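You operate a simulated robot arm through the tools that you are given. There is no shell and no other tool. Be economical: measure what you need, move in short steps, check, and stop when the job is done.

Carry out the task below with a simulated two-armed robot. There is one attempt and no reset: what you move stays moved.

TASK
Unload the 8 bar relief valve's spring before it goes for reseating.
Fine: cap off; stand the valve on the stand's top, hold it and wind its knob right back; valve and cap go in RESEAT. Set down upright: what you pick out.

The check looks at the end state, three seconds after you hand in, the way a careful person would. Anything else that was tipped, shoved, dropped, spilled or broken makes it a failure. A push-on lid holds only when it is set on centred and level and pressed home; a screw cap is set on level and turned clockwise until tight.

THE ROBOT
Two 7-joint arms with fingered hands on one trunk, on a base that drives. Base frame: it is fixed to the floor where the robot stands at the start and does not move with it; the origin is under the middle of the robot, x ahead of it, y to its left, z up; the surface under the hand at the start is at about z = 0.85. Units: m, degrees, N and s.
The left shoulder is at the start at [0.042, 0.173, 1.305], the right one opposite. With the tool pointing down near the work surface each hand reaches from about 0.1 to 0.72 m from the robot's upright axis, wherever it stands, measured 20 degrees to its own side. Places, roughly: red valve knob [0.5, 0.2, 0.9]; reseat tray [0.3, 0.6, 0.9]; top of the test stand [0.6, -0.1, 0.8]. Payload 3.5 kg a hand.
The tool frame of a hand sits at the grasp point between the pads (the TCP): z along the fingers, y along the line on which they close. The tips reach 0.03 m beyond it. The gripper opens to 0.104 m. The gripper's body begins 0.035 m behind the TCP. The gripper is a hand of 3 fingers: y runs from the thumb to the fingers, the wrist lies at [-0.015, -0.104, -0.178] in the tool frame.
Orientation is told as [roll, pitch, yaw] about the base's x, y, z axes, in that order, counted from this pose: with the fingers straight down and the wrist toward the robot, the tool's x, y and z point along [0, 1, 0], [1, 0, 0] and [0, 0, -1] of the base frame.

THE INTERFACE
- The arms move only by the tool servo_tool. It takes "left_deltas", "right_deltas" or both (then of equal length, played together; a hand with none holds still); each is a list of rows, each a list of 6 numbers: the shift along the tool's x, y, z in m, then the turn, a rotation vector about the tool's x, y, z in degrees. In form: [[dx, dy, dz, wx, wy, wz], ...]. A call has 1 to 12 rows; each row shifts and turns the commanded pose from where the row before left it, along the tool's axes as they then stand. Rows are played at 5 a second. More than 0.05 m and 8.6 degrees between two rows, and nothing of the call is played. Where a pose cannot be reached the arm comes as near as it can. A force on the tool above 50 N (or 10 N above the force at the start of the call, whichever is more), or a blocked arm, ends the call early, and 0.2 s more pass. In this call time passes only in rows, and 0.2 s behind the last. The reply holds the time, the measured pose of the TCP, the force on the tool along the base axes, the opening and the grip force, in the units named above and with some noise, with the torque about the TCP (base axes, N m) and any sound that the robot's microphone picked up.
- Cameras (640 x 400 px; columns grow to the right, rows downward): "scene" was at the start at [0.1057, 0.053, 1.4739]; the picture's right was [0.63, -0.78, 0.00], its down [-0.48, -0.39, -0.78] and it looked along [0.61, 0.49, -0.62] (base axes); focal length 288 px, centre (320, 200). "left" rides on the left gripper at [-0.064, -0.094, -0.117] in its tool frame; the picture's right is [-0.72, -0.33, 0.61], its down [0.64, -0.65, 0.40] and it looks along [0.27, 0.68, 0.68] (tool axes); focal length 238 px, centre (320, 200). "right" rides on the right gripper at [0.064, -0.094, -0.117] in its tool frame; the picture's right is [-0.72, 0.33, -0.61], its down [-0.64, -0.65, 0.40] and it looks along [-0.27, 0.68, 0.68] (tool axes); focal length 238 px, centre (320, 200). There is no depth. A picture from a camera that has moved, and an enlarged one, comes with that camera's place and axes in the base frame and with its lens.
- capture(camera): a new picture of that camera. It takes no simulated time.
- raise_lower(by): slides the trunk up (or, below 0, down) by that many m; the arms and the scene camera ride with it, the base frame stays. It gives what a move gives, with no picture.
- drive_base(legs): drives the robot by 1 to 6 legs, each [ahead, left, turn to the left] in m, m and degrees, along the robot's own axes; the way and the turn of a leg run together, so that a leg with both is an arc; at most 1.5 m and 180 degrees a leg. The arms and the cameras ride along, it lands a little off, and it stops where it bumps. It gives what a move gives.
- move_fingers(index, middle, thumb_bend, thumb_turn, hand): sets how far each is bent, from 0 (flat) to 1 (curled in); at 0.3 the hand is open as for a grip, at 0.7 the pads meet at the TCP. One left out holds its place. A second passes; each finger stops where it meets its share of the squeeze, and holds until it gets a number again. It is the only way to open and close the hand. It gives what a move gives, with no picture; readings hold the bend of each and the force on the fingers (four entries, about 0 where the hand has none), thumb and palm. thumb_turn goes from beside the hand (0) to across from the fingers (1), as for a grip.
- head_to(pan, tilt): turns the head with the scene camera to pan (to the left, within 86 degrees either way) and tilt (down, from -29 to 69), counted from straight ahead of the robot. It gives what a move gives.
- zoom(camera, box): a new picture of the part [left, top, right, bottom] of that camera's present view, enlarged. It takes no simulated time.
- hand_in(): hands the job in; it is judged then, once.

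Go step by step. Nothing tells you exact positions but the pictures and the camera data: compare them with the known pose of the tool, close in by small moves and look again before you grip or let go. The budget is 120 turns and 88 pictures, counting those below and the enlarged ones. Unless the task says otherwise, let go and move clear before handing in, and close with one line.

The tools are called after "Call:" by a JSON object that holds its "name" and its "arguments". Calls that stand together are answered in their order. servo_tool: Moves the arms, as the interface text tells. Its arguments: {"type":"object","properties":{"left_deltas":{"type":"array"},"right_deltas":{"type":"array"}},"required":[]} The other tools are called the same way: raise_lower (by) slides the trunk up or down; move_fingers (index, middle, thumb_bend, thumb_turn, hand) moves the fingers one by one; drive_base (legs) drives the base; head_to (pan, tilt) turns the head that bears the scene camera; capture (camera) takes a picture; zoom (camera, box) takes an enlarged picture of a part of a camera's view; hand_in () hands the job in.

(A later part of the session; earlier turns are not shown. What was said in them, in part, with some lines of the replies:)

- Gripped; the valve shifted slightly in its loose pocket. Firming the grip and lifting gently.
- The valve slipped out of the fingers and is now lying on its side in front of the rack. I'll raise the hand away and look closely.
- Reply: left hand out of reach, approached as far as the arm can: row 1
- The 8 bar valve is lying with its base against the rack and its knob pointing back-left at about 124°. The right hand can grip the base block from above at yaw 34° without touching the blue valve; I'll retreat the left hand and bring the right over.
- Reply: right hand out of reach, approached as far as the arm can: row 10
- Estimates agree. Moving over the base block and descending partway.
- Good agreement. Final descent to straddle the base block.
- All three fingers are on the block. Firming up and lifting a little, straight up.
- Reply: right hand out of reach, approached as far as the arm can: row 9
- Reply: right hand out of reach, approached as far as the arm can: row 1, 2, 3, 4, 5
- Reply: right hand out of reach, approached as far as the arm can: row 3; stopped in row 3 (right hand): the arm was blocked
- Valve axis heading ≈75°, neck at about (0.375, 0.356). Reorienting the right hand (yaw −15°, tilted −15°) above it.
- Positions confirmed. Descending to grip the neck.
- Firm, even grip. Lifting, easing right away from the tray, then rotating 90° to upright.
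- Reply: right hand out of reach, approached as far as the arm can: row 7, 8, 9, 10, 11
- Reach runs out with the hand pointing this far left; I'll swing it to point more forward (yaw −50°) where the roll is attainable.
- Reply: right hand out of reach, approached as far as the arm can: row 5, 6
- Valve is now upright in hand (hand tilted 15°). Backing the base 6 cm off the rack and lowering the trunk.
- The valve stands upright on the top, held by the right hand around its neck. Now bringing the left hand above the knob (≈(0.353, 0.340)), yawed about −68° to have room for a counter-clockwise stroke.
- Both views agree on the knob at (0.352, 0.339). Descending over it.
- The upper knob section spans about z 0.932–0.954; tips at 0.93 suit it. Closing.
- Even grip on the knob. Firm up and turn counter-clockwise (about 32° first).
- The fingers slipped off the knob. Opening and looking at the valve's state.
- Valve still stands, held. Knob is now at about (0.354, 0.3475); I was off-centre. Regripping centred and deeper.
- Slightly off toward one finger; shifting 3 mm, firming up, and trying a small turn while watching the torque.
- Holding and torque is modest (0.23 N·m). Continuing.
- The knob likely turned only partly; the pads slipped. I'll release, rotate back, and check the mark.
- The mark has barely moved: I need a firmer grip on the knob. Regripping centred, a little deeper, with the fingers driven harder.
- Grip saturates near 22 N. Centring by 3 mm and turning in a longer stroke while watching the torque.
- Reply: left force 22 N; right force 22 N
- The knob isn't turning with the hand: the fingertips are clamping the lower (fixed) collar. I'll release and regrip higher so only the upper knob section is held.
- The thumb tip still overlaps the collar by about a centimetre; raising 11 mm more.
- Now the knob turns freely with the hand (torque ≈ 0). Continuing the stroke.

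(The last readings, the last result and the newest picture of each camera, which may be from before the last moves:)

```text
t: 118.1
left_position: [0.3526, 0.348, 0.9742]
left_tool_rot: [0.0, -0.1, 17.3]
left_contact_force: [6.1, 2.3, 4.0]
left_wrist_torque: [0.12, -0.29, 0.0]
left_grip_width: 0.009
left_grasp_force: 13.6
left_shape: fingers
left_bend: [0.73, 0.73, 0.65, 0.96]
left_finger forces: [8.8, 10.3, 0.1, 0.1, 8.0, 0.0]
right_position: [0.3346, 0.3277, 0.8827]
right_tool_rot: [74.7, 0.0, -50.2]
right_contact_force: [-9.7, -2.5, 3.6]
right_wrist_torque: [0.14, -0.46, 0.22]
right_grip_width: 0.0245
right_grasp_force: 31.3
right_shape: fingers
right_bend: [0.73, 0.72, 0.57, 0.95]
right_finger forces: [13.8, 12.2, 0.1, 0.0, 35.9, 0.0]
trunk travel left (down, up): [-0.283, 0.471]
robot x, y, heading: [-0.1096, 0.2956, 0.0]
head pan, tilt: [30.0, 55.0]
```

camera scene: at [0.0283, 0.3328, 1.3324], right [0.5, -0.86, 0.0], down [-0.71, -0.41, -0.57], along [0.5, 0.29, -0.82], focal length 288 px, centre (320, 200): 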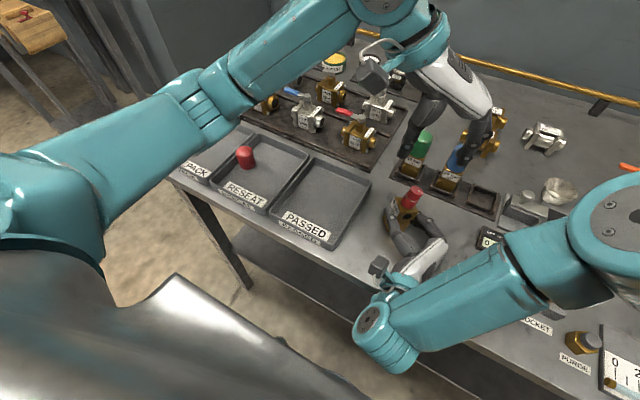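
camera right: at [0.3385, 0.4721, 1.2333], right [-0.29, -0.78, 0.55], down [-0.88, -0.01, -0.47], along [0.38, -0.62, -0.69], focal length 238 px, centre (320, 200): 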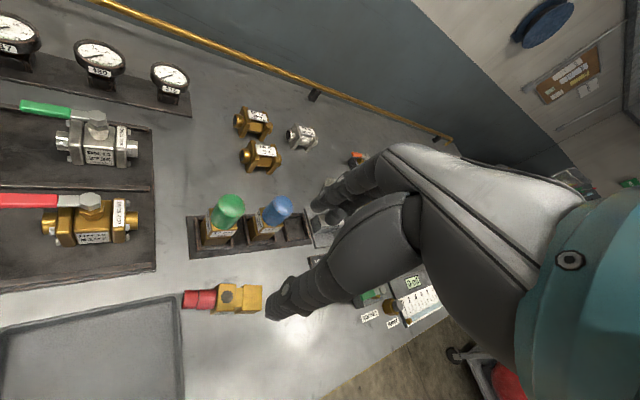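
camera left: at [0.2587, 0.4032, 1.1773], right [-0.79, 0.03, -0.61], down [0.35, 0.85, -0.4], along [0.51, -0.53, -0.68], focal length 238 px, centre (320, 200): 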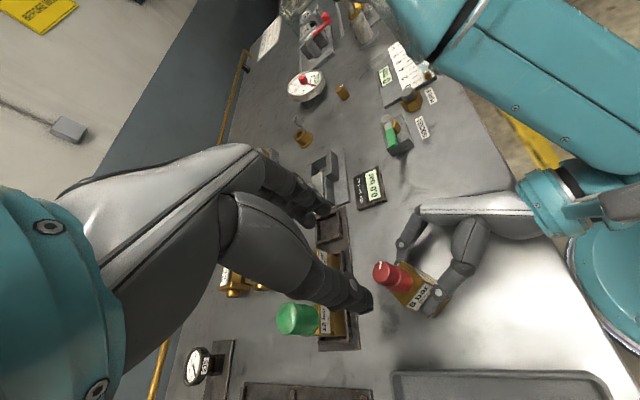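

About 87° turned. Release, swing back, and check the mark once.

Call:
{"name": "move_fingers", "arguments": {"hand": "left", "thumb_bend": 0.52, "index": 0.52, "middle": 0.52}}

Call:
{"name": "servo_tool", "arguments": {"left_deltas": [[0, 0, -0.02, 0, 0, 8.5], [0, 0, -0.02, 0, 0, 8.5], [0, 0, 0, 0, 0, 8.5], [0, 0, 0, 0, 0, 8.5], [0, 0, 0, 0, 0, 8.5], [0, 0, 0, 0, 0, 8.5], [0, 0, 0, 0, 0, 8.5], [0, 0, 0, 0, 0, 8.5], [0, 0, 0, 0, 0, 8.5], [0, 0, 0, 0, 0, 8.5], [0, 0, 0, 0, 0, 2.5]]}}

Call:
{"name": "zoom", "arguments": {"camera": "left", "box": [290, 200, 450, 300]}}

```text
t: 119.1
left_position: [0.3525, 0.3465, 0.9749]
left_tool_rot: [0.1, 0.0, 17.2]
left_contact_force: [-0.3, 0.2, 0.6]
left_wrist_torque: [-0.03, -0.03, -0.02]
left_grip_width: 0.0464
left_grasp_force: 0.1
left_shape: fingers
left_bend: [0.52, 0.52, 0.52, 0.97]
left_finger forces: [0.0, 0.0, 0.1, 0.1, 0.1, 0.0]
right_position: [0.3367, 0.3253, 0.8845]
right_tool_rot: [74.8, -0.1, -50.4]
right_contact_force: [1.9, -1.7, 7.2]
right_wrist_torque: [0.15, -0.34, -0.09]
right_grip_width: 0.0236
right_grasp_force: 28.3
right_shape: fingers
right_bend: [0.73, 0.72, 0.57, 0.93]
right_finger forces: [15.7, 13.3, 0.0, 0.0, 27.6, 0.1]
trunk travel left (down, up): [-0.283, 0.471]
robot x, y, heading: [-0.1076, 0.2967, 0.2]
head pan, tilt: [30.0, 55.0]
```

```text
t: 121.5
left_position: [0.3514, 0.348, 1.0135]
left_tool_rot: [0.0, 0.1, -70.4]
left_contact_force: [0.8, 0.4, -0.5]
left_wrist_torque: [0.01, 0.03, 0.05]
left_grip_width: 0.0464
left_grasp_force: 0.1
left_shape: fingers
left_bend: [0.52, 0.52, 0.52, 0.97]
left_finger forces: [0.1, 0.1, 0.0, 0.0, 0.0, 0.0]
right_position: [0.3366, 0.3257, 0.883]
right_tool_rot: [74.8, 0.0, -50.3]
right_contact_force: [2.2, -2.9, 9.1]
right_wrist_torque: [0.15, -0.38, -0.08]
right_grip_width: 0.0236
right_grasp_force: 29.5
right_shape: fingers
right_bend: [0.73, 0.72, 0.57, 0.93]
right_finger forces: [16.3, 13.8, 0.0, 0.1, 27.9, 0.1]
trunk travel left (down, up): [-0.283, 0.471]
robot x, y, heading: [-0.1089, 0.297, -0.0]
head pan, tilt: [30.0, 55.0]
```

```text
4.00 times, centred on (370, 250) of left
camera zoom: at [0.2592, 0.4157, 1.1317], right [-0.79, 0.07, -0.61], down [0.39, 0.83, -0.4], along [0.48, -0.55, -0.68], focal length 953 px, centre (120, 0)
```

zoom: 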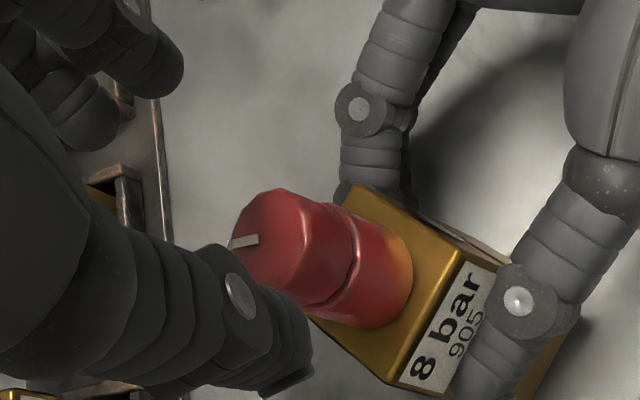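

The mark moved from "up" to "left": ~85° counter-clockwise. Repeating the stroke until it stops.

Call:
{"name": "servo_tool", "arguments": {"left_deltas": [[0, 0, 0.02, 0, 0, 0], [0, 0, 0.019, 0, 0, 0]]}}

Call:
{"name": "move_fingers", "arguments": {"hand": "left", "thumb_bend": 0.72, "index": 0.74, "middle": 0.74}}

Call:
{"name": "servo_tool", "arguments": {"left_deltas": [[0, 0, 0, 0, 0, -4], [0, 0, 0, 0, 0, -4], [0, 0, 0, 0, 0, -4], [0, 0, 0, 0, 0, -4], [0, 0, 0, 0, 0, -4], [0, 0, 0, 0, 0, -4], [0, 0, 0, 0, 0, -4], [0, 0, 0, 0, 0, -4], [0, 0, 0, 0, 0, -4], [0, 0, 0, 0, 0, -4]]}}

Call:
{"name": "servo_tool", "arguments": {"left_deltas": [[0, 0, 0, 0, 0, -4], [0, 0, 0, 0, 0, -4], [0, 0, 0, 0, 0, -4], [0, 0, 0, 0, 0, -4], [0, 0, 0, 0, 0, -4], [0, 0, 0, 0, 0, -4], [0, 0, 0, 0, 0, -4], [0, 0, 0, 0, 0, -4], [0, 0, 0, 0, 0, -4], [0, 0, 0, 0, 0, -4], [0, 0, 0, 0, 0, -4], [0, 0, 0, 0, 0, -4]]}}

```text
t: 122.1
left_position: [0.3518, 0.3475, 0.978]
left_tool_rot: [-0.1, 0.1, -70.4]
left_contact_force: [-0.3, 0.6, 0.0]
left_wrist_torque: [0.0, 0.06, 0.04]
left_grip_width: 0.0465
left_grasp_force: 0.0
left_shape: fingers
left_bend: [0.52, 0.52, 0.52, 0.97]
left_finger forces: [0.1, 0.0, 0.1, 0.1, 0.0, 0.0]
right_position: [0.3357, 0.3263, 0.8834]
right_tool_rot: [74.8, 0.0, -50.3]
right_contact_force: [1.5, -1.8, 8.6]
right_wrist_torque: [0.16, -0.42, -0.09]
right_grip_width: 0.0237
right_grasp_force: 29.3
right_shape: fingers
right_bend: [0.73, 0.72, 0.57, 0.93]
right_finger forces: [16.4, 13.9, 0.0, 0.0, 28.0, 0.0]
trunk travel left (down, up): [-0.283, 0.471]
robot x, y, heading: [-0.1082, 0.2954, 0.0]
head pan, tilt: [30.0, 55.0]
```

```text
t: 123.1
left_position: [0.3515, 0.3465, 0.9794]
left_tool_rot: [0.1, -0.1, -70.4]
left_contact_force: [0.4, -3.1, 4.0]
left_wrist_torque: [-0.15, -0.01, 0.07]
left_grip_width: 0.0094
left_grasp_force: 9.2
left_shape: fingers
left_bend: [0.73, 0.74, 0.66, 0.96]
left_finger forces: [12.5, 0.0, 0.0, 0.0, 5.6, 0.0]
right_position: [0.3357, 0.3269, 0.8837]
right_tool_rot: [74.9, 0.0, -50.4]
right_contact_force: [0.2, 3.3, 8.5]
right_wrist_torque: [0.08, -0.49, 0.01]
right_grip_width: 0.0239
right_grasp_force: 29.8
right_shape: fingers
right_bend: [0.73, 0.72, 0.57, 0.94]
right_finger forces: [14.6, 13.4, 0.1, 0.0, 31.6, 0.1]
trunk travel left (down, up): [-0.283, 0.471]
robot x, y, heading: [-0.1059, 0.2949, -0.1]
head pan, tilt: [30.0, 55.0]
```

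```text
t: 125.3
left_position: [0.3521, 0.3459, 0.9766]
left_tool_rot: [0.1, -0.1, -30.3]
left_contact_force: [1.0, -2.7, 17.2]
left_wrist_torque: [-0.16, -0.04, 0.0]
left_grip_width: 0.0094
left_grasp_force: 14.2
left_shape: fingers
left_bend: [0.73, 0.74, 0.66, 0.96]
left_finger forces: [19.4, 0.1, 0.0, 0.1, 9.3, 0.0]
right_position: [0.3352, 0.3271, 0.8839]
right_tool_rot: [74.9, -0.1, -50.3]
right_contact_force: [-0.7, 3.5, 4.8]
right_wrist_torque: [0.05, -0.48, 0.1]
right_grip_width: 0.0237
right_grasp_force: 29.5
right_shape: fingers
right_bend: [0.73, 0.72, 0.57, 0.94]
right_finger forces: [14.4, 12.9, 0.1, 0.1, 32.2, 0.1]
trunk travel left (down, up): [-0.283, 0.471]
robot x, y, heading: [-0.1075, 0.2977, 0.1]
head pan, tilt: [30.0, 55.0]
```

```text
t: 127.9
left_position: [0.3509, 0.3468, 0.9763]
left_tool_rot: [0.2, 0.0, 17.8]
left_contact_force: [3.3, -4.0, 0.7]
left_wrist_torque: [-0.11, -0.08, -0.02]
left_grip_width: 0.0003
left_grasp_force: 5.3
left_shape: fingers
left_bend: [0.73, 0.74, 0.69, 0.97]
left_finger forces: [7.7, 0.0, 0.0, 0.0, 2.7, 0.1]
right_position: [0.3365, 0.3272, 0.8836]
right_tool_rot: [74.8, 0.0, -50.3]
right_contact_force: [-3.4, 6.0, 10.7]
right_wrist_torque: [0.03, -0.59, 0.15]
right_grip_width: 0.0242
right_grasp_force: 30.5
right_shape: fingers
right_bend: [0.73, 0.72, 0.56, 0.95]
right_finger forces: [14.8, 12.5, 0.0, 0.0, 33.7, 0.0]
trunk travel left (down, up): [-0.283, 0.471]
robot x, y, heading: [-0.1121, 0.293, 0.1]
head pan, tilt: [30.0, 55.0]
```

That grip was too high and slid off near the end. Resetting lower and re-centred; one look at the mark.

Call:
{"name": "move_fingers", "arguments": {"hand": "left", "thumb_bend": 0.5, "index": 0.5, "middle": 0.5}}

Call:
{"name": "servo_tool", "arguments": {"left_deltas": [[0, 0, -0.02, 0, 0, 8.5], [0, 0, -0.02, 0, 0, 8.5], [0, 0, 0, 0, 0, 8.5], [0, 0, 0, 0, 0, 8.5], [0, 0, 0, 0, 0, 8.5], [0, 0, 0, 0, 0, 8.5], [0, 0, 0, 0, 0, 8.5], [0, 0, 0, 0, 0, 8.5], [0, 0, 0, 0, 0, 8.5], [0, 0, 0, 0, 0, 8.5], [0, 0, 0, 0, 0, 2.5]]}}

Call:
{"name": "zoom", "arguments": {"camera": "left", "box": [290, 200, 450, 300]}}

```text
t: 128.9
left_position: [0.3526, 0.3466, 0.9755]
left_tool_rot: [0.0, 0.0, 17.6]
left_contact_force: [-0.2, 0.2, -0.8]
left_wrist_torque: [0.02, -0.03, 0.0]
left_grip_width: 0.0518
left_grasp_force: 0.1
left_shape: fingers
left_bend: [0.5, 0.5, 0.5, 0.97]
left_finger forces: [0.0, 0.1, 0.0, 0.0, 0.0, 0.1]
right_position: [0.3373, 0.3258, 0.8826]
right_tool_rot: [74.8, -0.2, -50.4]
right_contact_force: [1.7, -2.9, 9.2]
right_wrist_torque: [0.14, -0.39, -0.06]
right_grip_width: 0.0237
right_grasp_force: 29.9
right_shape: fingers
right_bend: [0.73, 0.72, 0.57, 0.93]
right_finger forces: [17.9, 13.5, 0.0, 0.1, 28.4, 0.0]
trunk travel left (down, up): [-0.283, 0.471]
robot x, y, heading: [-0.1096, 0.2961, -0.1]
head pan, tilt: [30.0, 55.0]
```

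```text
t: 131.3
left_position: [0.3524, 0.3467, 1.0159]
left_tool_rot: [0.1, 0.0, -70.0]
left_contact_force: [-0.3, 0.1, -0.3]
left_wrist_torque: [0.02, 0.03, 0.01]
left_grip_width: 0.0516
left_grasp_force: 0.1
left_shape: fingers
left_bend: [0.5, 0.5, 0.5, 0.97]
left_finger forces: [0.0, 0.0, 0.1, 0.1, 0.1, 0.1]
right_position: [0.3352, 0.3252, 0.8833]
right_tool_rot: [74.8, 0.0, -50.3]
right_contact_force: [1.9, -3.4, 10.0]
right_wrist_torque: [0.11, -0.4, -0.15]
right_grip_width: 0.0235
right_grasp_force: 29.9
right_shape: fingers
right_bend: [0.73, 0.72, 0.57, 0.93]
right_finger forces: [18.2, 14.1, 0.0, 0.0, 28.2, 0.0]
trunk travel left (down, up): [-0.283, 0.471]
robot x, y, heading: [-0.1086, 0.298, 0.1]
head pan, tilt: [30.0, 55.0]
```

```text
4.00 times, centred on (370, 250) of left
camera zoom: at [0.2588, 0.4141, 1.1331], right [-0.79, 0.06, -0.61], down [0.38, 0.83, -0.4], along [0.49, -0.55, -0.68], focal length 953 px, centre (120, 0)
```

zoom: 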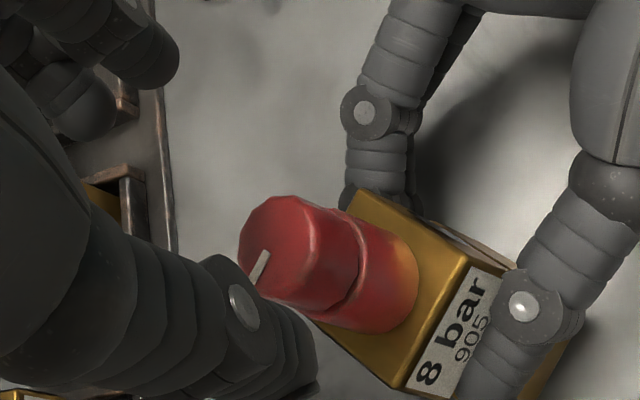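

Mark has advanced another ~65° (total ≈150°). Another stroke, gripped at 0.973.

Call:
{"name": "servo_tool", "arguments": {"left_deltas": [[-0.001, 0.001, 0.022, 0, 0, 0], [0, 0, 0.022, 0, 0, 0]]}}

Call:
{"name": "move_fingers", "arguments": {"hand": "left", "thumb_bend": 0.72, "index": 0.74, "middle": 0.74}}

Call:
{"name": "servo_tool", "arguments": {"left_deltas": [[0, 0, 0, 0, 0, -4], [0, 0, 0, 0, 0, -4], [0, 0, 0, 0, 0, -4], [0, 0, 0, 0, 0, -4], [0, 0, 0, 0, 0, -4], [0, 0, 0, 0, 0, -4]]}}

Call:
{"name": "servo_tool", "arguments": {"left_deltas": [[0, 0, 0, 0, 0, -4], [0, 0, 0, 0, 0, -4], [0, 0, 0, 0, 0, -4], [0, 0, 0, 0, 0, -4], [0, 0, 0, 0, 0, -4], [0, 0, 0, 0, 0, -4]]}}

Call:
{"name": "servo_tool", "arguments": {"left_deltas": [[0, 0, 0, 0, 0, -4], [0, 0, 0, 0, 0, -4], [0, 0, 0, 0, 0, -4], [0, 0, 0, 0, 0, -4], [0, 0, 0, 0, 0, -4], [0, 0, 0, 0, 0, -4], [0, 0, 0, 0, 0, -4], [0, 0, 0, 0, 0, -4], [0, 0, 0, 0, 0, -4], [0, 0, 0, 0, 0, -4]]}}

```text
t: 131.9
left_position: [0.3506, 0.3447, 0.9721]
left_tool_rot: [0.1, 0.0, -69.9]
left_contact_force: [-0.8, -0.3, -0.1]
left_wrist_torque: [-0.01, 0.0, -0.02]
left_grip_width: 0.0516
left_grasp_force: 0.1
left_shape: fingers
left_bend: [0.5, 0.5, 0.5, 0.97]
left_finger forces: [0.0, 0.0, 0.0, 0.0, 0.0, 0.1]
right_position: [0.3357, 0.3257, 0.883]
right_tool_rot: [74.8, 0.0, -50.3]
right_contact_force: [1.3, -3.5, 9.4]
right_wrist_torque: [0.1, -0.4, -0.14]
right_grip_width: 0.0233
right_grasp_force: 31.0
right_shape: fingers
right_bend: [0.73, 0.72, 0.57, 0.93]
right_finger forces: [18.3, 14.0, 0.0, 0.0, 28.3, 0.0]
trunk travel left (down, up): [-0.283, 0.471]
robot x, y, heading: [-0.1114, 0.3007, 0.1]
head pan, tilt: [30.0, 55.0]
```

```text
t: 132.9
left_position: [0.3503, 0.346, 0.9717]
left_tool_rot: [0.0, 0.1, -69.9]
left_contact_force: [2.4, -2.4, -5.5]
left_wrist_torque: [0.02, 0.04, 0.0]
left_grip_width: 0.0113
left_grasp_force: 10.9
left_shape: fingers
left_bend: [0.72, 0.66, 0.65, 0.97]
left_finger forces: [6.4, 7.1, 0.0, 0.1, 8.0, 0.1]
right_position: [0.3356, 0.3265, 0.8831]
right_tool_rot: [74.8, 0.0, -50.3]
right_contact_force: [-1.3, 2.2, 14.9]
right_wrist_torque: [0.11, -0.57, 0.06]
right_grip_width: 0.0236
right_grasp_force: 31.2
right_shape: fingers
right_bend: [0.73, 0.72, 0.57, 0.94]
right_finger forces: [17.4, 13.2, 0.0, 0.1, 32.5, 0.0]
trunk travel left (down, up): [-0.283, 0.471]
robot x, y, heading: [-0.1092, 0.2957, 0.2]
head pan, tilt: [30.0, 55.0]
```

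```text
t: 134.3
left_position: [0.3517, 0.3453, 0.9719]
left_tool_rot: [0.0, 0.1, -45.9]
left_contact_force: [-1.0, -4.8, -1.0]
left_wrist_torque: [-0.13, 0.05, -0.1]
left_grip_width: 0.005
left_grasp_force: 8.4
left_shape: fingers
left_bend: [0.73, 0.72, 0.66, 0.97]
left_finger forces: [4.7, 6.1, 0.1, 0.0, 5.3, 0.0]
right_position: [0.3368, 0.3275, 0.8847]
right_tool_rot: [75.0, 0.0, -50.3]
right_contact_force: [3.7, 8.0, 18.6]
right_wrist_torque: [0.06, -0.49, 0.12]
right_grip_width: 0.0241
right_grasp_force: 31.5
right_shape: fingers
right_bend: [0.73, 0.72, 0.57, 0.94]
right_finger forces: [17.0, 13.6, 0.1, 0.0, 32.7, 0.1]
trunk travel left (down, up): [-0.283, 0.471]
robot x, y, heading: [-0.1105, 0.2981, 0.2]
head pan, tilt: [30.0, 55.0]
```

```text
t: 135.7
left_position: [0.3529, 0.346, 0.9737]
left_tool_rot: [-0.1, -0.3, -21.8]
left_contact_force: [4.5, -7.4, 6.2]
left_wrist_torque: [-0.11, -0.17, -0.11]
left_grip_width: 0.0
left_grasp_force: 7.4
left_shape: fingers
left_bend: [0.74, 0.73, 0.69, 0.96]
left_finger forces: [0.0, 11.5, 0.1, 0.0, 4.1, 0.1]
right_position: [0.3347, 0.3284, 0.8841]
right_tool_rot: [74.8, 0.0, -50.2]
right_contact_force: [-1.5, 9.2, 14.3]
right_wrist_torque: [0.1, -0.75, 0.17]
right_grip_width: 0.0246
right_grasp_force: 33.4
right_shape: fingers
right_bend: [0.73, 0.72, 0.56, 0.96]
right_finger forces: [15.6, 13.4, 0.0, 0.0, 37.8, 0.1]
trunk travel left (down, up): [-0.283, 0.471]
robot x, y, heading: [-0.1117, 0.2951, 0.1]
head pan, tilt: [30.0, 55.0]
```

```text
t: 137.9
left_position: [0.353, 0.3458, 0.9739]
left_tool_rot: [-0.2, -0.3, 18.5]
left_contact_force: [13.2, -2.7, 12.9]
left_wrist_torque: [0.05, -0.37, -0.18]
left_grip_width: 0.0002
left_grasp_force: 10.3
left_shape: fingers
left_bend: [0.74, 0.74, 0.69, 0.96]
left_finger forces: [0.1, 19.9, 0.0, 0.1, 0.1, 0.0]
right_position: [0.335, 0.3259, 0.8829]
right_tool_rot: [74.6, -0.1, -50.4]
right_contact_force: [-16.4, -0.4, 8.1]
right_wrist_torque: [0.31, -0.65, 0.69]
right_grip_width: 0.0245
right_grasp_force: 34.4
right_shape: fingers
right_bend: [0.73, 0.72, 0.56, 0.96]
right_finger forces: [13.5, 11.2, 0.0, 0.0, 44.2, 0.0]
trunk travel left (down, up): [-0.283, 0.471]
robot x, y, heading: [-0.1107, 0.2977, 0.3]
head pan, tilt: [30.0, 55.0]
```

It slipped with torque building early, possibly at the stop. Releasing, returning and doing a firm short test turn.

Call:
{"name": "move_fingers", "arguments": {"hand": "left", "thumb_bend": 0.48, "index": 0.48, "middle": 0.48}}

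Call:
{"name": "servo_tool", "arguments": {"left_deltas": [[0, 0, -0.02, 0, 0, 8.5], [0, 0, -0.02, 0, 0, 8.5], [0, 0, 0, 0, 0, 8.5], [0, 0, 0, 0, 0, 8.5], [0, 0, 0, 0, 0, 8.5], [0, 0, 0, 0, 0, 8.5], [0, 0, 0, 0, 0, 8.5], [0, 0, 0, 0, 0, 8.5], [0, 0, 0, 0, 0, 8.5], [0, 0, 0, 0, 0, 8.5], [0, 0, 0, 0, 0, 2.5]]}}

Call:
{"name": "capture", "arguments": {"camera": "left"}}

```text
t: 138.9
left_position: [0.3521, 0.3475, 0.9715]
left_tool_rot: [0.1, 0.0, 18.2]
left_contact_force: [-0.5, 0.0, 0.7]
left_wrist_torque: [-0.01, 0.01, -0.01]
left_grip_width: 0.0566
left_grasp_force: 0.0
left_shape: fingers
left_bend: [0.48, 0.48, 0.48, 0.97]
left_finger forces: [0.1, 0.1, 0.0, 0.1, 0.1, 0.0]
right_position: [0.3373, 0.3255, 0.8823]
right_tool_rot: [74.8, -0.1, -50.4]
right_contact_force: [3.1, -1.9, 9.5]
right_wrist_torque: [0.15, -0.4, -0.17]
right_grip_width: 0.0232
right_grasp_force: 30.6
right_shape: fingers
right_bend: [0.73, 0.72, 0.57, 0.93]
right_finger forces: [16.9, 13.6, 0.1, 0.0, 30.0, 0.1]
trunk travel left (down, up): [-0.283, 0.471]
robot x, y, heading: [-0.1108, 0.2987, 0.1]
head pan, tilt: [30.0, 55.0]
```

```text
t: 141.3
left_position: [0.3522, 0.3451, 1.0114]
left_tool_rot: [0.1, 0.1, -69.4]
left_contact_force: [0.2, 0.0, 0.2]
left_wrist_torque: [0.0, 0.0, 0.01]
left_grip_width: 0.0568
left_grasp_force: 0.0
left_shape: fingers
left_bend: [0.48, 0.48, 0.48, 0.97]
left_finger forces: [0.1, 0.0, 0.0, 0.0, 0.0, 0.0]
right_position: [0.3363, 0.3253, 0.8844]
right_tool_rot: [74.8, 0.1, -50.3]
right_contact_force: [1.9, -3.4, 10.4]
right_wrist_torque: [0.1, -0.49, -0.18]
right_grip_width: 0.0236
right_grasp_force: 31.4
right_shape: fingers
right_bend: [0.73, 0.72, 0.57, 0.93]
right_finger forces: [17.8, 14.0, 0.1, 0.1, 30.3, 0.0]
trunk travel left (down, up): [-0.283, 0.471]
robot x, y, heading: [-0.1132, 0.2955, 0.0]
head pan, tilt: [30.0, 55.0]
```

```text
3 pictures are left
camera left: at [0.2577, 0.4122, 1.1287], right [-0.79, 0.05, -0.61], down [0.37, 0.84, -0.4], along [0.49, -0.55, -0.68], focal length 238 px, centre (320, 200)
```

left: 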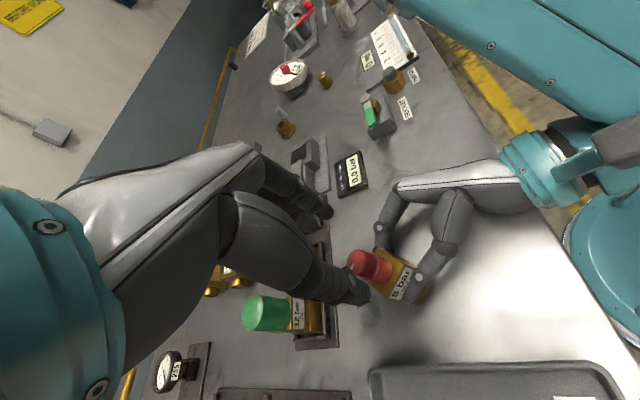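

Mark isn't resolvable there; the total so far (~160°, i.e. 8 bar × 20°) fits a stop. One more firm grip and turn to confirm by torque.

Call:
{"name": "servo_tool", "arguments": {"left_deltas": [[-0.001, 0.0005, 0.02, 0, 0, 0], [0, 0, 0.019, 0, 0, 0]]}}

Call:
{"name": "move_fingers", "arguments": {"hand": "left", "thumb_bend": 0.72, "index": 0.74, "middle": 0.74}}

Call:
{"name": "servo_tool", "arguments": {"left_deltas": [[0, 0, 0, 0, 0, -3], [0, 0, 0, 0, 0, -3]]}}

Call:
{"name": "servo_tool", "arguments": {"left_deltas": [[0, 0, 0, 0, 0, -3], [0, 0, 0, 0, 0, -3]]}}

Call:
{"name": "servo_tool", "arguments": {"left_deltas": [[0, 0, 0, 0, 0, -3], [0, 0, 0, 0, 0, -3]]}}

```text
t: 141.9
left_position: [0.3503, 0.3442, 0.9736]
left_tool_rot: [0.1, 0.0, -69.3]
left_contact_force: [0.1, -0.5, -0.3]
left_wrist_torque: [-0.01, 0.01, 0.0]
left_grip_width: 0.057
left_grasp_force: 0.0
left_shape: fingers
left_bend: [0.48, 0.48, 0.48, 0.97]
left_finger forces: [0.0, 0.0, 0.0, 0.1, 0.0, 0.0]
right_position: [0.3357, 0.3264, 0.8827]
right_tool_rot: [74.7, 0.0, -50.3]
right_contact_force: [2.8, -2.4, 9.6]
right_wrist_torque: [0.12, -0.43, -0.15]
right_grip_width: 0.0233
right_grasp_force: 31.1
right_shape: fingers
right_bend: [0.73, 0.72, 0.57, 0.93]
right_finger forces: [17.9, 14.1, 0.0, 0.0, 30.4, 0.0]
trunk travel left (down, up): [-0.283, 0.471]
robot x, y, heading: [-0.1133, 0.297, -0.0]
head pan, tilt: [30.0, 55.0]
```

```text
t: 142.9
left_position: [0.3505, 0.345, 0.9722]
left_tool_rot: [0.1, 0.1, -69.4]
left_contact_force: [1.6, -1.5, -3.6]
left_wrist_torque: [-0.01, -0.03, -0.06]
left_grip_width: 0.0101
left_grasp_force: 9.8
left_shape: fingers
left_bend: [0.73, 0.66, 0.65, 0.97]
left_finger forces: [5.7, 6.5, 0.0, 0.0, 7.9, 0.0]
right_position: [0.3368, 0.327, 0.8829]
right_tool_rot: [74.8, 0.1, -50.2]
right_contact_force: [-0.9, 1.1, 14.7]
right_wrist_torque: [0.11, -0.57, 0.03]
right_grip_width: 0.0235
right_grasp_force: 32.2
right_shape: fingers
right_bend: [0.73, 0.72, 0.57, 0.94]
right_finger forces: [17.4, 13.6, 0.1, 0.0, 33.5, 0.0]
trunk travel left (down, up): [-0.283, 0.471]
robot x, y, heading: [-0.1132, 0.297, 0.1]
head pan, tilt: [30.0, 55.0]
```

```text
t: 143.5
left_position: [0.3512, 0.3439, 0.9748]
left_tool_rot: [0.1, -0.1, -63.3]
left_contact_force: [0.2, -3.5, 0.2]
left_wrist_torque: [-0.12, -0.06, -0.06]
left_grip_width: 0.0077
left_grasp_force: 9.5
left_shape: fingers
left_bend: [0.73, 0.72, 0.65, 0.96]
left_finger forces: [4.5, 7.5, 0.0, 0.1, 6.2, 0.0]
right_position: [0.3359, 0.3265, 0.8827]
right_tool_rot: [74.7, -0.1, -50.2]
right_contact_force: [1.0, 4.0, 12.8]
right_wrist_torque: [0.1, -0.56, 0.02]
right_grip_width: 0.0236
right_grasp_force: 31.4
right_shape: fingers
right_bend: [0.73, 0.72, 0.57, 0.94]
right_finger forces: [16.8, 13.4, 0.0, 0.0, 33.4, 0.1]
trunk travel left (down, up): [-0.283, 0.471]
robot x, y, heading: [-0.1084, 0.2958, -0.1]
head pan, tilt: [30.0, 55.0]
```

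```text
t: 144.1
left_position: [0.3501, 0.3461, 0.9738]
left_tool_rot: [0.2, 0.0, -57.3]
left_contact_force: [0.5, -4.4, 5.5]
left_wrist_torque: [-0.09, -0.06, -0.13]
left_grip_width: 0.0069
left_grasp_force: 11.9
left_shape: fingers
left_bend: [0.73, 0.73, 0.65, 0.97]
left_finger forces: [5.2, 10.2, 0.0, 0.0, 7.8, 0.0]
right_position: [0.3366, 0.3269, 0.8821]
right_tool_rot: [74.8, 0.0, -50.3]
right_contact_force: [1.7, 4.9, 12.5]
right_wrist_torque: [0.02, -0.55, 0.11]
right_grip_width: 0.0235
right_grasp_force: 32.4
right_shape: fingers
right_bend: [0.73, 0.72, 0.57, 0.94]
right_finger forces: [16.0, 14.1, 0.1, 0.0, 34.4, 0.0]
trunk travel left (down, up): [-0.283, 0.471]
robot x, y, heading: [-0.1092, 0.3004, 0.3]
head pan, tilt: [30.0, 55.0]
```

```text
t: 144.7
left_position: [0.3503, 0.345, 0.9732]
left_tool_rot: [0.1, 0.0, -51.4]
left_contact_force: [0.2, -5.4, 6.8]
left_wrist_torque: [-0.1, -0.04, -0.06]
left_grip_width: 0.0042
left_grasp_force: 9.1
left_shape: fingers
left_bend: [0.73, 0.73, 0.66, 0.96]
left_finger forces: [4.3, 9.6, 0.1, 0.0, 6.0, 0.0]
right_position: [0.3349, 0.3265, 0.8849]
right_tool_rot: [74.9, 0.0, -50.3]
right_contact_force: [3.5, 7.8, 13.7]
right_wrist_torque: [0.01, -0.57, 0.11]
right_grip_width: 0.0237
right_grasp_force: 31.9
right_shape: fingers
right_bend: [0.73, 0.72, 0.56, 0.95]
right_finger forces: [16.1, 14.1, 0.0, 0.0, 34.1, 0.0]
trunk travel left (down, up): [-0.283, 0.471]
robot x, y, heading: [-0.1093, 0.2973, 0.3]
head pan, tilt: [30.0, 55.0]
```

Torque now resists and the pads slip: consistent with the stop. I'll lift off for one check of the mark before regripping deep for the carry.

Call:
{"name": "move_fingers", "arguments": {"hand": "left", "thumb_bend": 0.42, "index": 0.48, "middle": 0.48}}

Call:
{"name": "servo_tool", "arguments": {"left_deltas": [[0, 0, -0.03, 0, 0, 6], [0, 0, -0.03, 0, 0, 6], [0, 0, -0.02, 0, 0, 6]]}}

Call:
{"name": "zoom", "arguments": {"camera": "left", "box": [310, 210, 470, 310]}}

```text
t: 145.7
left_position: [0.3513, 0.3455, 0.972]
left_tool_rot: [0.0, 0.0, -51.4]
left_contact_force: [-0.1, 0.4, 0.1]
left_wrist_torque: [0.02, -0.02, -0.02]
left_grip_width: 0.0647
left_grasp_force: 0.1
left_shape: fingers
left_bend: [0.48, 0.48, 0.42, 0.97]
left_finger forces: [0.0, 0.0, 0.0, 0.0, 0.0, 0.0]
right_position: [0.3362, 0.3257, 0.8825]
right_tool_rot: [74.8, -0.1, -50.4]
right_contact_force: [0.9, -4.0, 10.1]
right_wrist_torque: [0.14, -0.42, -0.1]
right_grip_width: 0.0231
right_grasp_force: 32.5
right_shape: fingers
right_bend: [0.73, 0.72, 0.58, 0.93]
right_finger forces: [18.8, 12.9, 0.0, 0.0, 32.4, 0.1]
trunk travel left (down, up): [-0.283, 0.471]
robot x, y, heading: [-0.108, 0.2964, 0.0]
head pan, tilt: [30.0, 55.0]
```

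```text
t: 146.5
left_position: [0.3513, 0.3439, 1.054]
left_tool_rot: [0.0, 0.1, -69.5]
left_contact_force: [0.6, -0.2, -0.1]
left_wrist_torque: [0.04, -0.02, 0.03]
left_grip_width: 0.0644
left_grasp_force: 0.0
left_shape: fingers
left_bend: [0.48, 0.48, 0.42, 0.97]
left_finger forces: [0.1, 0.0, 0.0, 0.0, 0.0, 0.0]
right_position: [0.3373, 0.3264, 0.8828]
right_tool_rot: [74.9, 0.0, -50.3]
right_contact_force: [1.6, -4.2, 9.7]
right_wrist_torque: [0.09, -0.41, -0.11]
right_grip_width: 0.023
right_grasp_force: 32.5
right_shape: fingers
right_bend: [0.73, 0.72, 0.57, 0.93]
right_finger forces: [18.8, 13.6, 0.0, 0.1, 32.1, 0.0]
trunk travel left (down, up): [-0.283, 0.471]
robot x, y, heading: [-0.1048, 0.2972, 0.2]
head pan, tilt: [30.0, 55.0]
```

```text
4.00 times, centred on (390, 260) of left
camera zoom: at [0.2568, 0.4111, 1.1702], right [-0.79, 0.05, -0.61], down [0.37, 0.84, -0.4], along [0.49, -0.55, -0.68], focal length 953 px, centre (40, -40)
```

zoom: 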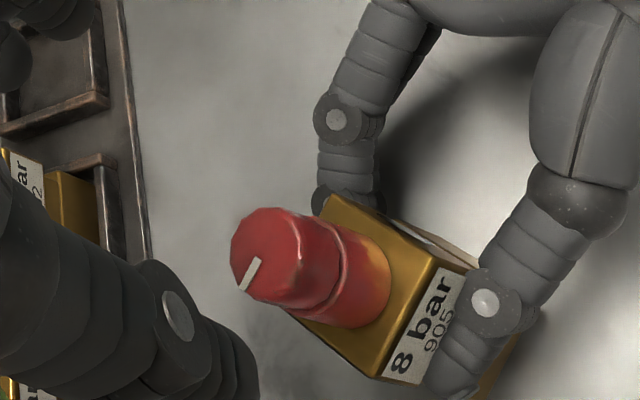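

The mark went from ~83° to ~240° (≈157°) and hasn't moved over the last two strokes: it's wound fully back against its stop. Now gripping the knob and collar deep with the left hand for the carry.

Call:
{"name": "servo_tool", "arguments": {"left_deltas": [[0.001, -0.0025, 0.035, 0, 0, 0], [0, 0, 0.036, 0, 0, 0], [0, 0, 0.03, 0, 0, 0]]}}

Call:
{"name": "move_fingers", "arguments": {"hand": "left", "thumb_bend": 0.66, "index": 0.68, "middle": 0.68}}

Call:
{"name": "move_fingers", "arguments": {"hand": "left", "thumb_bend": 0.78, "index": 0.8, "middle": 0.8}}

```text
t: 147.3
left_position: [0.351, 0.3456, 0.9527]
left_tool_rot: [0.1, 0.1, -69.4]
left_contact_force: [-1.0, 0.4, 0.4]
left_wrist_torque: [0.02, -0.02, 0.06]
left_grip_width: 0.0649
left_grasp_force: 0.0
left_shape: fingers
left_bend: [0.48, 0.48, 0.42, 0.97]
left_finger forces: [0.1, 0.1, 0.1, 0.1, 0.0, 0.0]
right_position: [0.3365, 0.3259, 0.8842]
right_tool_rot: [74.8, 0.0, -50.3]
right_contact_force: [1.7, -4.7, 10.5]
right_wrist_torque: [0.13, -0.41, -0.12]
right_grip_width: 0.0229
right_grasp_force: 32.8
right_shape: fingers
right_bend: [0.73, 0.72, 0.57, 0.93]
right_finger forces: [18.7, 13.7, 0.0, 0.1, 32.2, 0.0]
trunk travel left (down, up): [-0.283, 0.471]
robot x, y, heading: [-0.1072, 0.302, -0.0]
head pan, tilt: [30.0, 55.0]
```

```text
t: 148.3
left_position: [0.3505, 0.3446, 0.9516]
left_tool_rot: [-0.1, 0.1, -69.4]
left_contact_force: [-0.7, -0.1, 1.0]
left_wrist_torque: [-0.02, -0.04, -0.01]
left_grip_width: 0.0188
left_grasp_force: 3.4
left_shape: fingers
left_bend: [0.65, 0.67, 0.62, 0.97]
left_finger forces: [2.8, 1.6, 0.0, 0.0, 3.5, 0.1]
right_position: [0.3359, 0.3256, 0.8821]
right_tool_rot: [74.9, 0.0, -50.3]
right_contact_force: [0.8, -3.3, 11.8]
right_wrist_torque: [0.1, -0.45, -0.17]
right_grip_width: 0.023
right_grasp_force: 32.5
right_shape: fingers
right_bend: [0.73, 0.72, 0.57, 0.93]
right_finger forces: [18.6, 14.0, 0.1, 0.0, 32.9, 0.0]
trunk travel left (down, up): [-0.283, 0.471]
robot x, y, heading: [-0.1087, 0.2951, 0.1]
head pan, tilt: [30.0, 55.0]
```

```text
t: 149.3
left_position: [0.3512, 0.3448, 0.9512]
left_tool_rot: [0.0, 0.1, -69.5]
left_contact_force: [3.6, -2.3, -11.4]
left_wrist_torque: [0.03, -0.07, -0.1]
left_grip_width: 0.0166
left_grasp_force: 18.0
left_shape: fingers
left_bend: [0.74, 0.73, 0.62, 0.96]
left_finger forces: [10.3, 11.2, 0.0, 0.0, 14.5, 0.0]
right_position: [0.3357, 0.3267, 0.8836]
right_tool_rot: [74.8, 0.0, -50.3]
right_contact_force: [-4.7, 2.3, 19.4]
right_wrist_torque: [0.18, -0.57, 0.21]
right_grip_width: 0.0235
right_grasp_force: 33.9
right_shape: fingers
right_bend: [0.73, 0.72, 0.57, 0.94]
right_finger forces: [17.9, 12.9, 0.0, 0.1, 37.2, 0.0]
trunk travel left (down, up): [-0.283, 0.471]
robot x, y, heading: [-0.1099, 0.2958, 0.3]
head pan, tilt: [30.0, 55.0]
```

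Balanced 18 N grip. Releasing the right hand.

Call:
{"name": "move_fingers", "arguments": {"hand": "right", "thumb_bend": 0.42, "index": 0.42, "middle": 0.42}}

Call:
{"name": "servo_tool", "arguments": {"left_deltas": [[0, 0, -0.005, 0, 0, 0], [0, 0, -0.01, 0, 0, 0]]}}

```text
t: 150.3
left_position: [0.351, 0.3455, 0.9507]
left_tool_rot: [0.0, 0.0, -69.4]
left_contact_force: [1.1, 0.0, -3.7]
left_wrist_torque: [0.02, -0.05, -0.02]
left_grip_width: 0.0166
left_grasp_force: 19.0
left_shape: fingers
left_bend: [0.74, 0.74, 0.61, 0.94]
left_finger forces: [10.3, 9.9, 0.0, 0.1, 17.5, 0.1]
right_position: [0.3368, 0.327, 0.883]
right_tool_rot: [74.7, 0.0, -50.4]
right_contact_force: [0.9, 0.4, -0.2]
right_wrist_torque: [0.0, 0.0, 0.03]
right_grip_width: 0.072
right_grasp_force: 0.1
right_shape: fingers
right_bend: [0.42, 0.42, 0.42, 0.97]
right_finger forces: [0.0, 0.0, 0.0, 0.0, 0.0, 0.1]
trunk travel left (down, up): [-0.283, 0.471]
robot x, y, heading: [-0.1072, 0.2992, -0.2]
head pan, tilt: [30.0, 55.0]
```

```text
t: 150.9
left_position: [0.3515, 0.3471, 0.9666]
left_tool_rot: [-0.1, 0.0, -69.3]
left_contact_force: [0.5, -0.1, -4.4]
left_wrist_torque: [-0.03, -0.01, 0.0]
left_grip_width: 0.0166
left_grasp_force: 18.5
left_shape: fingers
left_bend: [0.74, 0.74, 0.61, 0.94]
left_finger forces: [10.2, 10.1, 0.1, 0.0, 17.6, 0.0]
right_position: [0.3364, 0.3268, 0.8831]
right_tool_rot: [74.7, -0.1, -50.2]
right_contact_force: [-0.7, 0.0, 0.4]
right_wrist_torque: [-0.02, 0.02, -0.03]
right_grip_width: 0.0723
right_grasp_force: 0.0
right_shape: fingers
right_bend: [0.42, 0.42, 0.42, 0.97]
right_finger forces: [0.0, 0.1, 0.1, 0.1, 0.0, 0.0]
trunk travel left (down, up): [-0.283, 0.471]
robot x, y, heading: [-0.1079, 0.2955, 0.0]
head pan, tilt: [30.0, 55.0]
```

Valve hangs steadily from the left hand (4.4 N). Lifting it out of the right fingers and carrying to above RESEAT.

Call:
{"name": "servo_tool", "arguments": {"left_deltas": [[0, 0, -0.02, 0, 0, 0], [0, 0, -0.03, 0, 0, 0], [0, 0, -0.03, 0, 0, 0], [0, 0, -0.03, 0, 0, 0]]}}

Call:
{"name": "servo_tool", "arguments": {"left_deltas": [[0.0026, -0.0185, 0, 0, 0, 0], [0.0044, -0.0315, 0, 0, 0, 0], [0.0044, -0.0315, 0, 0, 0, 0], [0.0044, -0.0315, 0, 0, 0, 0], [0.0044, -0.0315, 0, 0, 0, 0], [0.0044, -0.0315, 0, 0, 0, 0], [0.0044, -0.0315, 0, 0, 0, 0], [0.0044, -0.0315, 0, 0, 0, 0], [0.0053, -0.0386, 0, 0, 0, 0]]}}

Call:
{"name": "capture", "arguments": {"camera": "scene"}}

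```text
t: 151.9
left_position: [0.3513, 0.3478, 1.0773]
left_tool_rot: [0.1, 0.0, -69.4]
left_contact_force: [-0.1, 1.0, -4.4]
left_wrist_torque: [-0.03, -0.04, -0.01]
left_grip_width: 0.0164
left_grasp_force: 18.6
left_shape: fingers
left_bend: [0.75, 0.74, 0.61, 0.94]
left_finger forces: [10.1, 10.1, 0.1, 0.0, 17.4, 0.0]
right_position: [0.3365, 0.3244, 0.8826]
right_tool_rot: [74.7, 0.0, -50.3]
right_contact_force: [0.0, 0.7, 0.1]
right_wrist_torque: [0.01, -0.02, -0.03]
right_grip_width: 0.0723
right_grasp_force: 0.1
right_shape: fingers
right_bend: [0.42, 0.42, 0.42, 0.97]
right_finger forces: [0.0, 0.0, 0.1, 0.0, 0.0, 0.1]
trunk travel left (down, up): [-0.283, 0.471]
robot x, y, heading: [-0.1106, 0.2957, 0.3]
head pan, tilt: [30.0, 55.0]
```

```text
t: 153.9
left_position: [0.2877, 0.622, 1.0808]
left_tool_rot: [-0.1, 0.0, -69.4]
left_contact_force: [0.7, -0.4, -4.4]
left_wrist_torque: [0.0, -0.05, -0.01]
left_grip_width: 0.0162
left_grasp_force: 18.9
left_shape: fingers
left_bend: [0.75, 0.74, 0.61, 0.94]
left_finger forces: [10.0, 10.4, 0.0, 0.0, 17.3, 0.0]
right_position: [0.3362, 0.3267, 0.8819]
right_tool_rot: [74.7, 0.0, -50.3]
right_contact_force: [0.5, 0.9, 0.2]
right_wrist_torque: [0.01, 0.02, -0.04]
right_grip_width: 0.0721
right_grasp_force: 0.0
right_shape: fingers
right_bend: [0.42, 0.42, 0.42, 0.97]
right_finger forces: [0.0, 0.0, 0.0, 0.1, 0.0, 0.1]
trunk travel left (down, up): [-0.283, 0.471]
robot x, y, heading: [-0.1105, 0.2991, 0.4]
head pan, tilt: [30.0, 55.0]
```

```text
1 pictures are left
camera scene: at [0.0288, 0.3338, 1.3323], right [0.5, -0.86, 0.0], down [-0.71, -0.41, -0.57], along [0.5, 0.29, -0.82], focal length 288 px, centre (320, 200)
```

scene: 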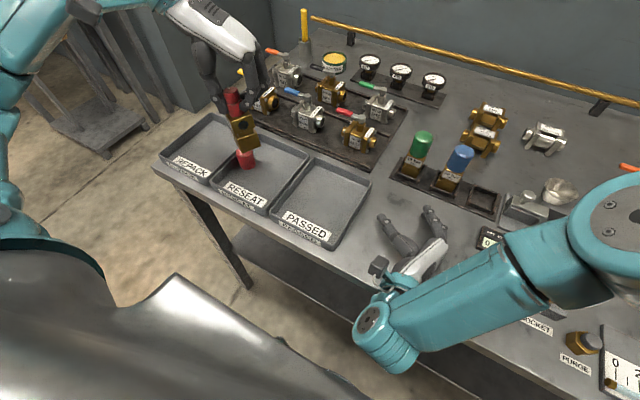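

Valve hangs vertical over RESEAT, clear of the cap. Lowering gently.

Call:
{"name": "servo_tool", "arguments": {"left_deltas": [[0, 0, 0.03, 0, 0, 0], [0, 0, 0.03, 0, 0, 0], [0, 0, 0.03, 0, 0, 0], [0, 0, 0.018, 0, 0, 0]]}}

Call:
{"name": "servo_tool", "arguments": {"left_deltas": [[0, 0, 0.004, 0, 0, 0], [0, 0, 0.003, 0, 0, 0]]}}

Call:
{"name": "servo_tool", "arguments": {"left_deltas": [[0, 0, 0.003, 0, 0, 0]]}}

```text
t: 154.9
left_position: [0.2876, 0.6216, 0.9716]
left_tool_rot: [0.0, 0.0, -69.3]
left_contact_force: [0.7, 0.4, -4.8]
left_wrist_torque: [-0.02, -0.08, 0.01]
left_grip_width: 0.0162
left_grasp_force: 19.0
left_shape: fingers
left_bend: [0.75, 0.74, 0.61, 0.94]
left_finger forces: [9.7, 10.6, 0.1, 0.1, 17.2, 0.0]
right_position: [0.3372, 0.3272, 0.8823]
right_tool_rot: [74.6, -0.1, -50.3]
right_contact_force: [-0.1, 0.6, 0.4]
right_wrist_torque: [-0.02, 0.0, 0.03]
right_grip_width: 0.0721
right_grasp_force: 0.2
right_shape: fingers
right_bend: [0.42, 0.42, 0.42, 0.97]
right_finger forces: [0.1, 0.1, 0.0, 0.1, 0.0, 0.0]
trunk travel left (down, up): [-0.283, 0.471]
robot x, y, heading: [-0.1089, 0.2994, -0.1]
head pan, tilt: [30.0, 55.0]
```

```text
t: 155.5
left_position: [0.2878, 0.6225, 0.9633]
left_tool_rot: [0.1, 0.0, -69.3]
left_contact_force: [-0.3, -0.1, -4.3]
left_wrist_torque: [-0.03, -0.06, 0.0]
left_grip_width: 0.0162
left_grasp_force: 19.0
left_shape: fingers
left_bend: [0.75, 0.74, 0.61, 0.94]
left_finger forces: [9.7, 10.6, 0.0, 0.0, 17.2, 0.0]
right_position: [0.3372, 0.3258, 0.8833]
right_tool_rot: [74.6, -0.1, -50.3]
right_contact_force: [-0.1, 0.5, 0.1]
right_wrist_torque: [0.0, 0.0, -0.02]
right_grip_width: 0.0723
right_grasp_force: 0.1
right_shape: fingers
right_bend: [0.42, 0.42, 0.42, 0.97]
right_finger forces: [0.0, 0.0, 0.0, 0.0, 0.0, 0.0]
trunk travel left (down, up): [-0.283, 0.471]
robot x, y, heading: [-0.1095, 0.2958, 0.2]
head pan, tilt: [30.0, 55.0]
```

```text
t: 155.9
left_position: [0.2878, 0.6217, 0.9597]
left_tool_rot: [0.0, 0.0, -69.4]
left_contact_force: [-0.3, 0.1, -4.8]
left_wrist_torque: [-0.01, -0.06, 0.02]
left_grip_width: 0.0163
left_grasp_force: 18.4
left_shape: fingers
left_bend: [0.75, 0.74, 0.61, 0.94]
left_finger forces: [9.6, 10.6, 0.1, 0.0, 17.1, 0.1]
right_position: [0.3365, 0.326, 0.8826]
right_tool_rot: [74.7, 0.1, -50.3]
right_contact_force: [-0.3, -0.6, 0.5]
right_wrist_torque: [0.03, -0.03, 0.0]
right_grip_width: 0.0726
right_grasp_force: 0.1
right_shape: fingers
right_bend: [0.42, 0.42, 0.42, 0.97]
right_finger forces: [0.0, 0.0, 0.0, 0.1, 0.0, 0.0]
trunk travel left (down, up): [-0.283, 0.471]
robot x, y, heading: [-0.1077, 0.2958, 0.1]
head pan, tilt: [30.0, 55.0]
```

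Call:
{"name": "servo_tool", "arguments": {"left_deltas": [[0, 0, 0.003, 0, 0, 0]]}}

Call:
{"name": "servo_tool", "arguments": {"left_deltas": [[0, 0, 0.002, 0, 0, 0]]}}

```text
t: 156.3
left_position: [0.2882, 0.6223, 0.9571]
left_tool_rot: [0.1, -0.1, -69.5]
left_contact_force: [0.1, 0.0, -4.0]
left_wrist_torque: [0.0, -0.07, 0.02]
left_grip_width: 0.0162
left_grasp_force: 18.2
left_shape: fingers
left_bend: [0.75, 0.74, 0.61, 0.94]
left_finger forces: [9.7, 10.5, 0.1, 0.0, 17.1, 0.0]
right_position: [0.3368, 0.3254, 0.8823]
right_tool_rot: [74.6, 0.0, -50.3]
right_contact_force: [0.0, 0.5, -0.5]
right_wrist_torque: [0.02, -0.02, 0.01]
right_grip_width: 0.0723
right_grasp_force: 0.1
right_shape: fingers
right_bend: [0.42, 0.42, 0.42, 0.97]
right_finger forces: [0.1, 0.0, 0.0, 0.0, 0.0, 0.0]
trunk travel left (down, up): [-0.283, 0.471]
robot x, y, heading: [-0.1087, 0.2979, 0.2]
head pan, tilt: [30.0, 55.0]
```

```text
t: 156.7
left_position: [0.2888, 0.6218, 0.9543]
left_tool_rot: [0.0, 0.1, -69.4]
left_contact_force: [-0.6, -0.5, -3.8]
left_wrist_torque: [-0.03, -0.04, -0.02]
left_grip_width: 0.0165
left_grasp_force: 18.4
left_shape: fingers
left_bend: [0.75, 0.74, 0.61, 0.94]
left_finger forces: [9.7, 10.5, 0.0, 0.0, 17.1, 0.0]
right_position: [0.3355, 0.3245, 0.8824]
right_tool_rot: [74.7, 0.1, -50.3]
right_contact_force: [0.0, -0.1, -0.6]
right_wrist_torque: [0.0, -0.03, -0.01]
right_grip_width: 0.0722
right_grasp_force: 0.0
right_shape: fingers
right_bend: [0.42, 0.42, 0.42, 0.97]
right_finger forces: [0.0, 0.1, 0.0, 0.0, 0.0, 0.0]
trunk travel left (down, up): [-0.283, 0.471]
robot x, y, heading: [-0.1095, 0.2978, 0.1]
head pan, tilt: [30.0, 55.0]
```

Call:
{"name": "servo_tool", "arguments": {"left_deltas": [[0, 0, 0.002, 0, 0, 0]]}}

Call:
{"name": "servo_tool", "arguments": {"left_deltas": [[0, 0, 0.002, 0, 0, 0]]}}

```text
t: 157.1
left_position: [0.2894, 0.6211, 0.9538]
left_tool_rot: [0.1, 0.0, -69.3]
left_contact_force: [0.2, -0.6, 2.5]
left_wrist_torque: [0.06, 0.03, 0.02]
left_grip_width: 0.0161
left_grasp_force: 19.6
left_shape: fingers
left_bend: [0.75, 0.75, 0.61, 0.94]
left_finger forces: [10.5, 11.3, 0.1, 0.0, 17.6, 0.0]
right_position: [0.3375, 0.3259, 0.8832]
right_tool_rot: [74.7, 0.1, -50.3]
right_contact_force: [0.3, -0.2, 0.5]
right_wrist_torque: [0.02, -0.01, 0.02]
right_grip_width: 0.0724
right_grasp_force: 0.1
right_shape: fingers
right_bend: [0.42, 0.42, 0.42, 0.97]
right_finger forces: [0.0, 0.0, 0.0, 0.0, 0.0, 0.0]
trunk travel left (down, up): [-0.283, 0.471]
robot x, y, heading: [-0.1071, 0.2976, 0.1]
head pan, tilt: [30.0, 55.0]
```

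```text
t: 157.5
left_position: [0.2893, 0.6204, 0.9518]
left_tool_rot: [0.2, -0.1, -69.3]
left_contact_force: [0.6, -1.9, 9.9]
left_wrist_torque: [0.16, 0.12, -0.05]
left_grip_width: 0.0163
left_grasp_force: 21.0
left_shape: fingers
left_bend: [0.75, 0.75, 0.61, 0.94]
left_finger forces: [10.9, 12.4, 0.1, 0.0, 18.1, 0.1]
right_position: [0.3362, 0.3248, 0.8822]
right_tool_rot: [74.8, 0.0, -50.3]
right_contact_force: [0.9, 0.9, -0.5]
right_wrist_torque: [0.0, 0.02, -0.03]
right_grip_width: 0.0724
right_grasp_force: 0.1
right_shape: fingers
right_bend: [0.42, 0.42, 0.42, 0.97]
right_finger forces: [0.0, 0.1, 0.0, 0.0, 0.1, 0.0]
trunk travel left (down, up): [-0.283, 0.471]
robot x, y, heading: [-0.1106, 0.2965, 0.1]
head pan, tilt: [30.0, 55.0]
```

The valve is pressed flat on the tray floor. Releasing gradually and rising straight up.

Call:
{"name": "move_fingers", "arguments": {"hand": "left", "thumb_bend": 0.6, "index": 0.62, "middle": 0.62}}

Call:
{"name": "move_fingers", "arguments": {"hand": "left", "thumb_bend": 0.48, "index": 0.48, "middle": 0.48}}

Call:
{"name": "servo_tool", "arguments": {"left_deltas": [[0, 0, -0.01, 0, 0, 0], [0, 0, -0.03, 0, 0, 0], [0, 0, -0.04, 0, 0, 0], [0, 0, -0.04, 0, 0, 0], [0, 0, -0.04, 0, 0, 0], [0, 0, -0.04, 0, 0, 0]]}}

Call:
{"name": "zoom", "arguments": {"camera": "scene", "box": [140, 60, 460, 260]}}

```text
t: 158.5
left_position: [0.2887, 0.6209, 0.9501]
left_tool_rot: [0.0, 0.0, -69.3]
left_contact_force: [-0.1, 1.0, 0.0]
left_wrist_torque: [0.0, 0.02, 0.01]
left_grip_width: 0.0242
left_grasp_force: 0.1
left_shape: fingers
left_bend: [0.62, 0.62, 0.59, 0.97]
left_finger forces: [0.0, 0.1, 0.0, 0.1, 0.7, 0.0]
right_position: [0.3363, 0.3265, 0.8831]
right_tool_rot: [74.6, 0.1, -50.3]
right_contact_force: [0.5, -0.3, -0.7]
right_wrist_torque: [0.01, -0.01, 0.01]
right_grip_width: 0.0723
right_grasp_force: 0.0
right_shape: fingers
right_bend: [0.42, 0.42, 0.42, 0.97]
right_finger forces: [0.0, 0.0, 0.0, 0.0, 0.0, 0.1]
trunk travel left (down, up): [-0.283, 0.471]
robot x, y, heading: [-0.106, 0.2975, 0.2]
head pan, tilt: [30.0, 55.0]
```

```text
t: 159.5
left_position: [0.2897, 0.6209, 0.9508]
left_tool_rot: [-0.1, 0.0, -69.4]
left_contact_force: [-1.1, -0.7, 0.3]
left_wrist_torque: [0.02, 0.01, -0.01]
left_grip_width: 0.0567
left_grasp_force: 0.1
left_shape: fingers
left_bend: [0.48, 0.48, 0.48, 0.97]
left_finger forces: [0.0, 0.1, 0.1, 0.0, 0.1, 0.0]
right_position: [0.3365, 0.3264, 0.8825]
right_tool_rot: [74.7, 0.1, -50.3]
right_contact_force: [0.1, -0.4, 0.0]
right_wrist_torque: [0.0, 0.01, 0.0]
right_grip_width: 0.0722
right_grasp_force: 0.1
right_shape: fingers
right_bend: [0.42, 0.42, 0.42, 0.97]
right_finger forces: [0.0, 0.1, 0.1, 0.0, 0.0, 0.0]
trunk travel left (down, up): [-0.283, 0.471]
robot x, y, heading: [-0.1089, 0.2995, 0.3]
head pan, tilt: [30.0, 55.0]
```

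```text
t: 160.9
left_position: [0.2891, 0.6211, 1.151]
left_tool_rot: [0.0, 0.1, -69.4]
left_contact_force: [0.2, 0.6, -0.8]
left_wrist_torque: [0.01, -0.01, -0.01]
left_grip_width: 0.0566
left_grasp_force: 0.0
left_shape: fingers
left_bend: [0.48, 0.48, 0.48, 0.97]
left_finger forces: [0.0, 0.0, 0.0, 0.0, 0.1, 0.0]
right_position: [0.3363, 0.3261, 0.8823]
right_tool_rot: [74.7, 0.0, -50.2]
right_contact_force: [0.6, 0.7, 0.2]
right_wrist_torque: [0.01, 0.0, -0.01]
right_grip_width: 0.0724
right_grasp_force: 0.0
right_shape: fingers
right_bend: [0.42, 0.42, 0.42, 0.97]
right_finger forces: [0.0, 0.0, 0.0, 0.0, 0.0, 0.0]
trunk travel left (down, up): [-0.283, 0.471]
robot x, y, heading: [-0.1107, 0.3, 0.0]
head pan, tilt: [30.0, 55.0]
```

```text
2.00 times, centred on (300, 160) of scene
camera zoom: at [0.0292, 0.3327, 1.3322], right [0.5, -0.86, 0.0], down [-0.71, -0.41, -0.57], along [0.5, 0.29, -0.82], focal length 576 px, centre (360, 280)
```

zoom: 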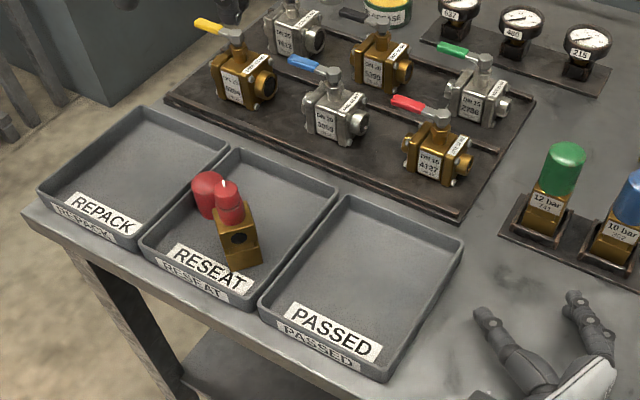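

Valve and cap both stand upright in RESEAT, and the other items are undisturbed. Raising the arms clear, then handing in.

Call:
{"name": "raise_lower", "arguments": {"by": 0.15}}

Call:
{"name": "hand_in", "arguments": {}}

```text
t: 162.7
left_position: [0.29, 0.6222, 1.3]
left_tool_rot: [0.0, 0.1, -69.3]
left_contact_force: [0.4, -1.1, -0.4]
left_wrist_torque: [-0.01, 0.03, -0.01]
left_grip_width: 0.0567
left_grasp_force: 0.1
left_shape: fingers
left_bend: [0.48, 0.48, 0.48, 0.97]
left_finger forces: [0.0, 0.0, 0.0, 0.1, 0.0, 0.1]
right_position: [0.3377, 0.3261, 1.0317]
right_tool_rot: [74.7, 0.0, -50.3]
right_contact_force: [0.3, -0.6, -0.4]
right_wrist_torque: [-0.03, 0.0, 0.03]
right_grip_width: 0.0722
right_grasp_force: 0.1
right_shape: fingers
right_bend: [0.42, 0.42, 0.42, 0.97]
right_finger forces: [0.1, 0.0, 0.1, 0.0, 0.0, 0.0]
trunk travel left (down, up): [-0.433, 0.321]
robot x, y, heading: [-0.1084, 0.2976, -0.0]
head pan, tilt: [30.0, 55.0]
```

```text
The job is handed in.
```

The 8 bar valve's knob is wound back about 157°, to what I judge is its stop, and the valve and its cap are both upright in RESEAT. On the way, the valve slipped from the left hand once and fell a few centimetres onto its side, and it pivoted over again while I was standing it up. I saw no damage. I inferred the stop from rising torque and an index mark that no longer moved, and I did not see it directly.
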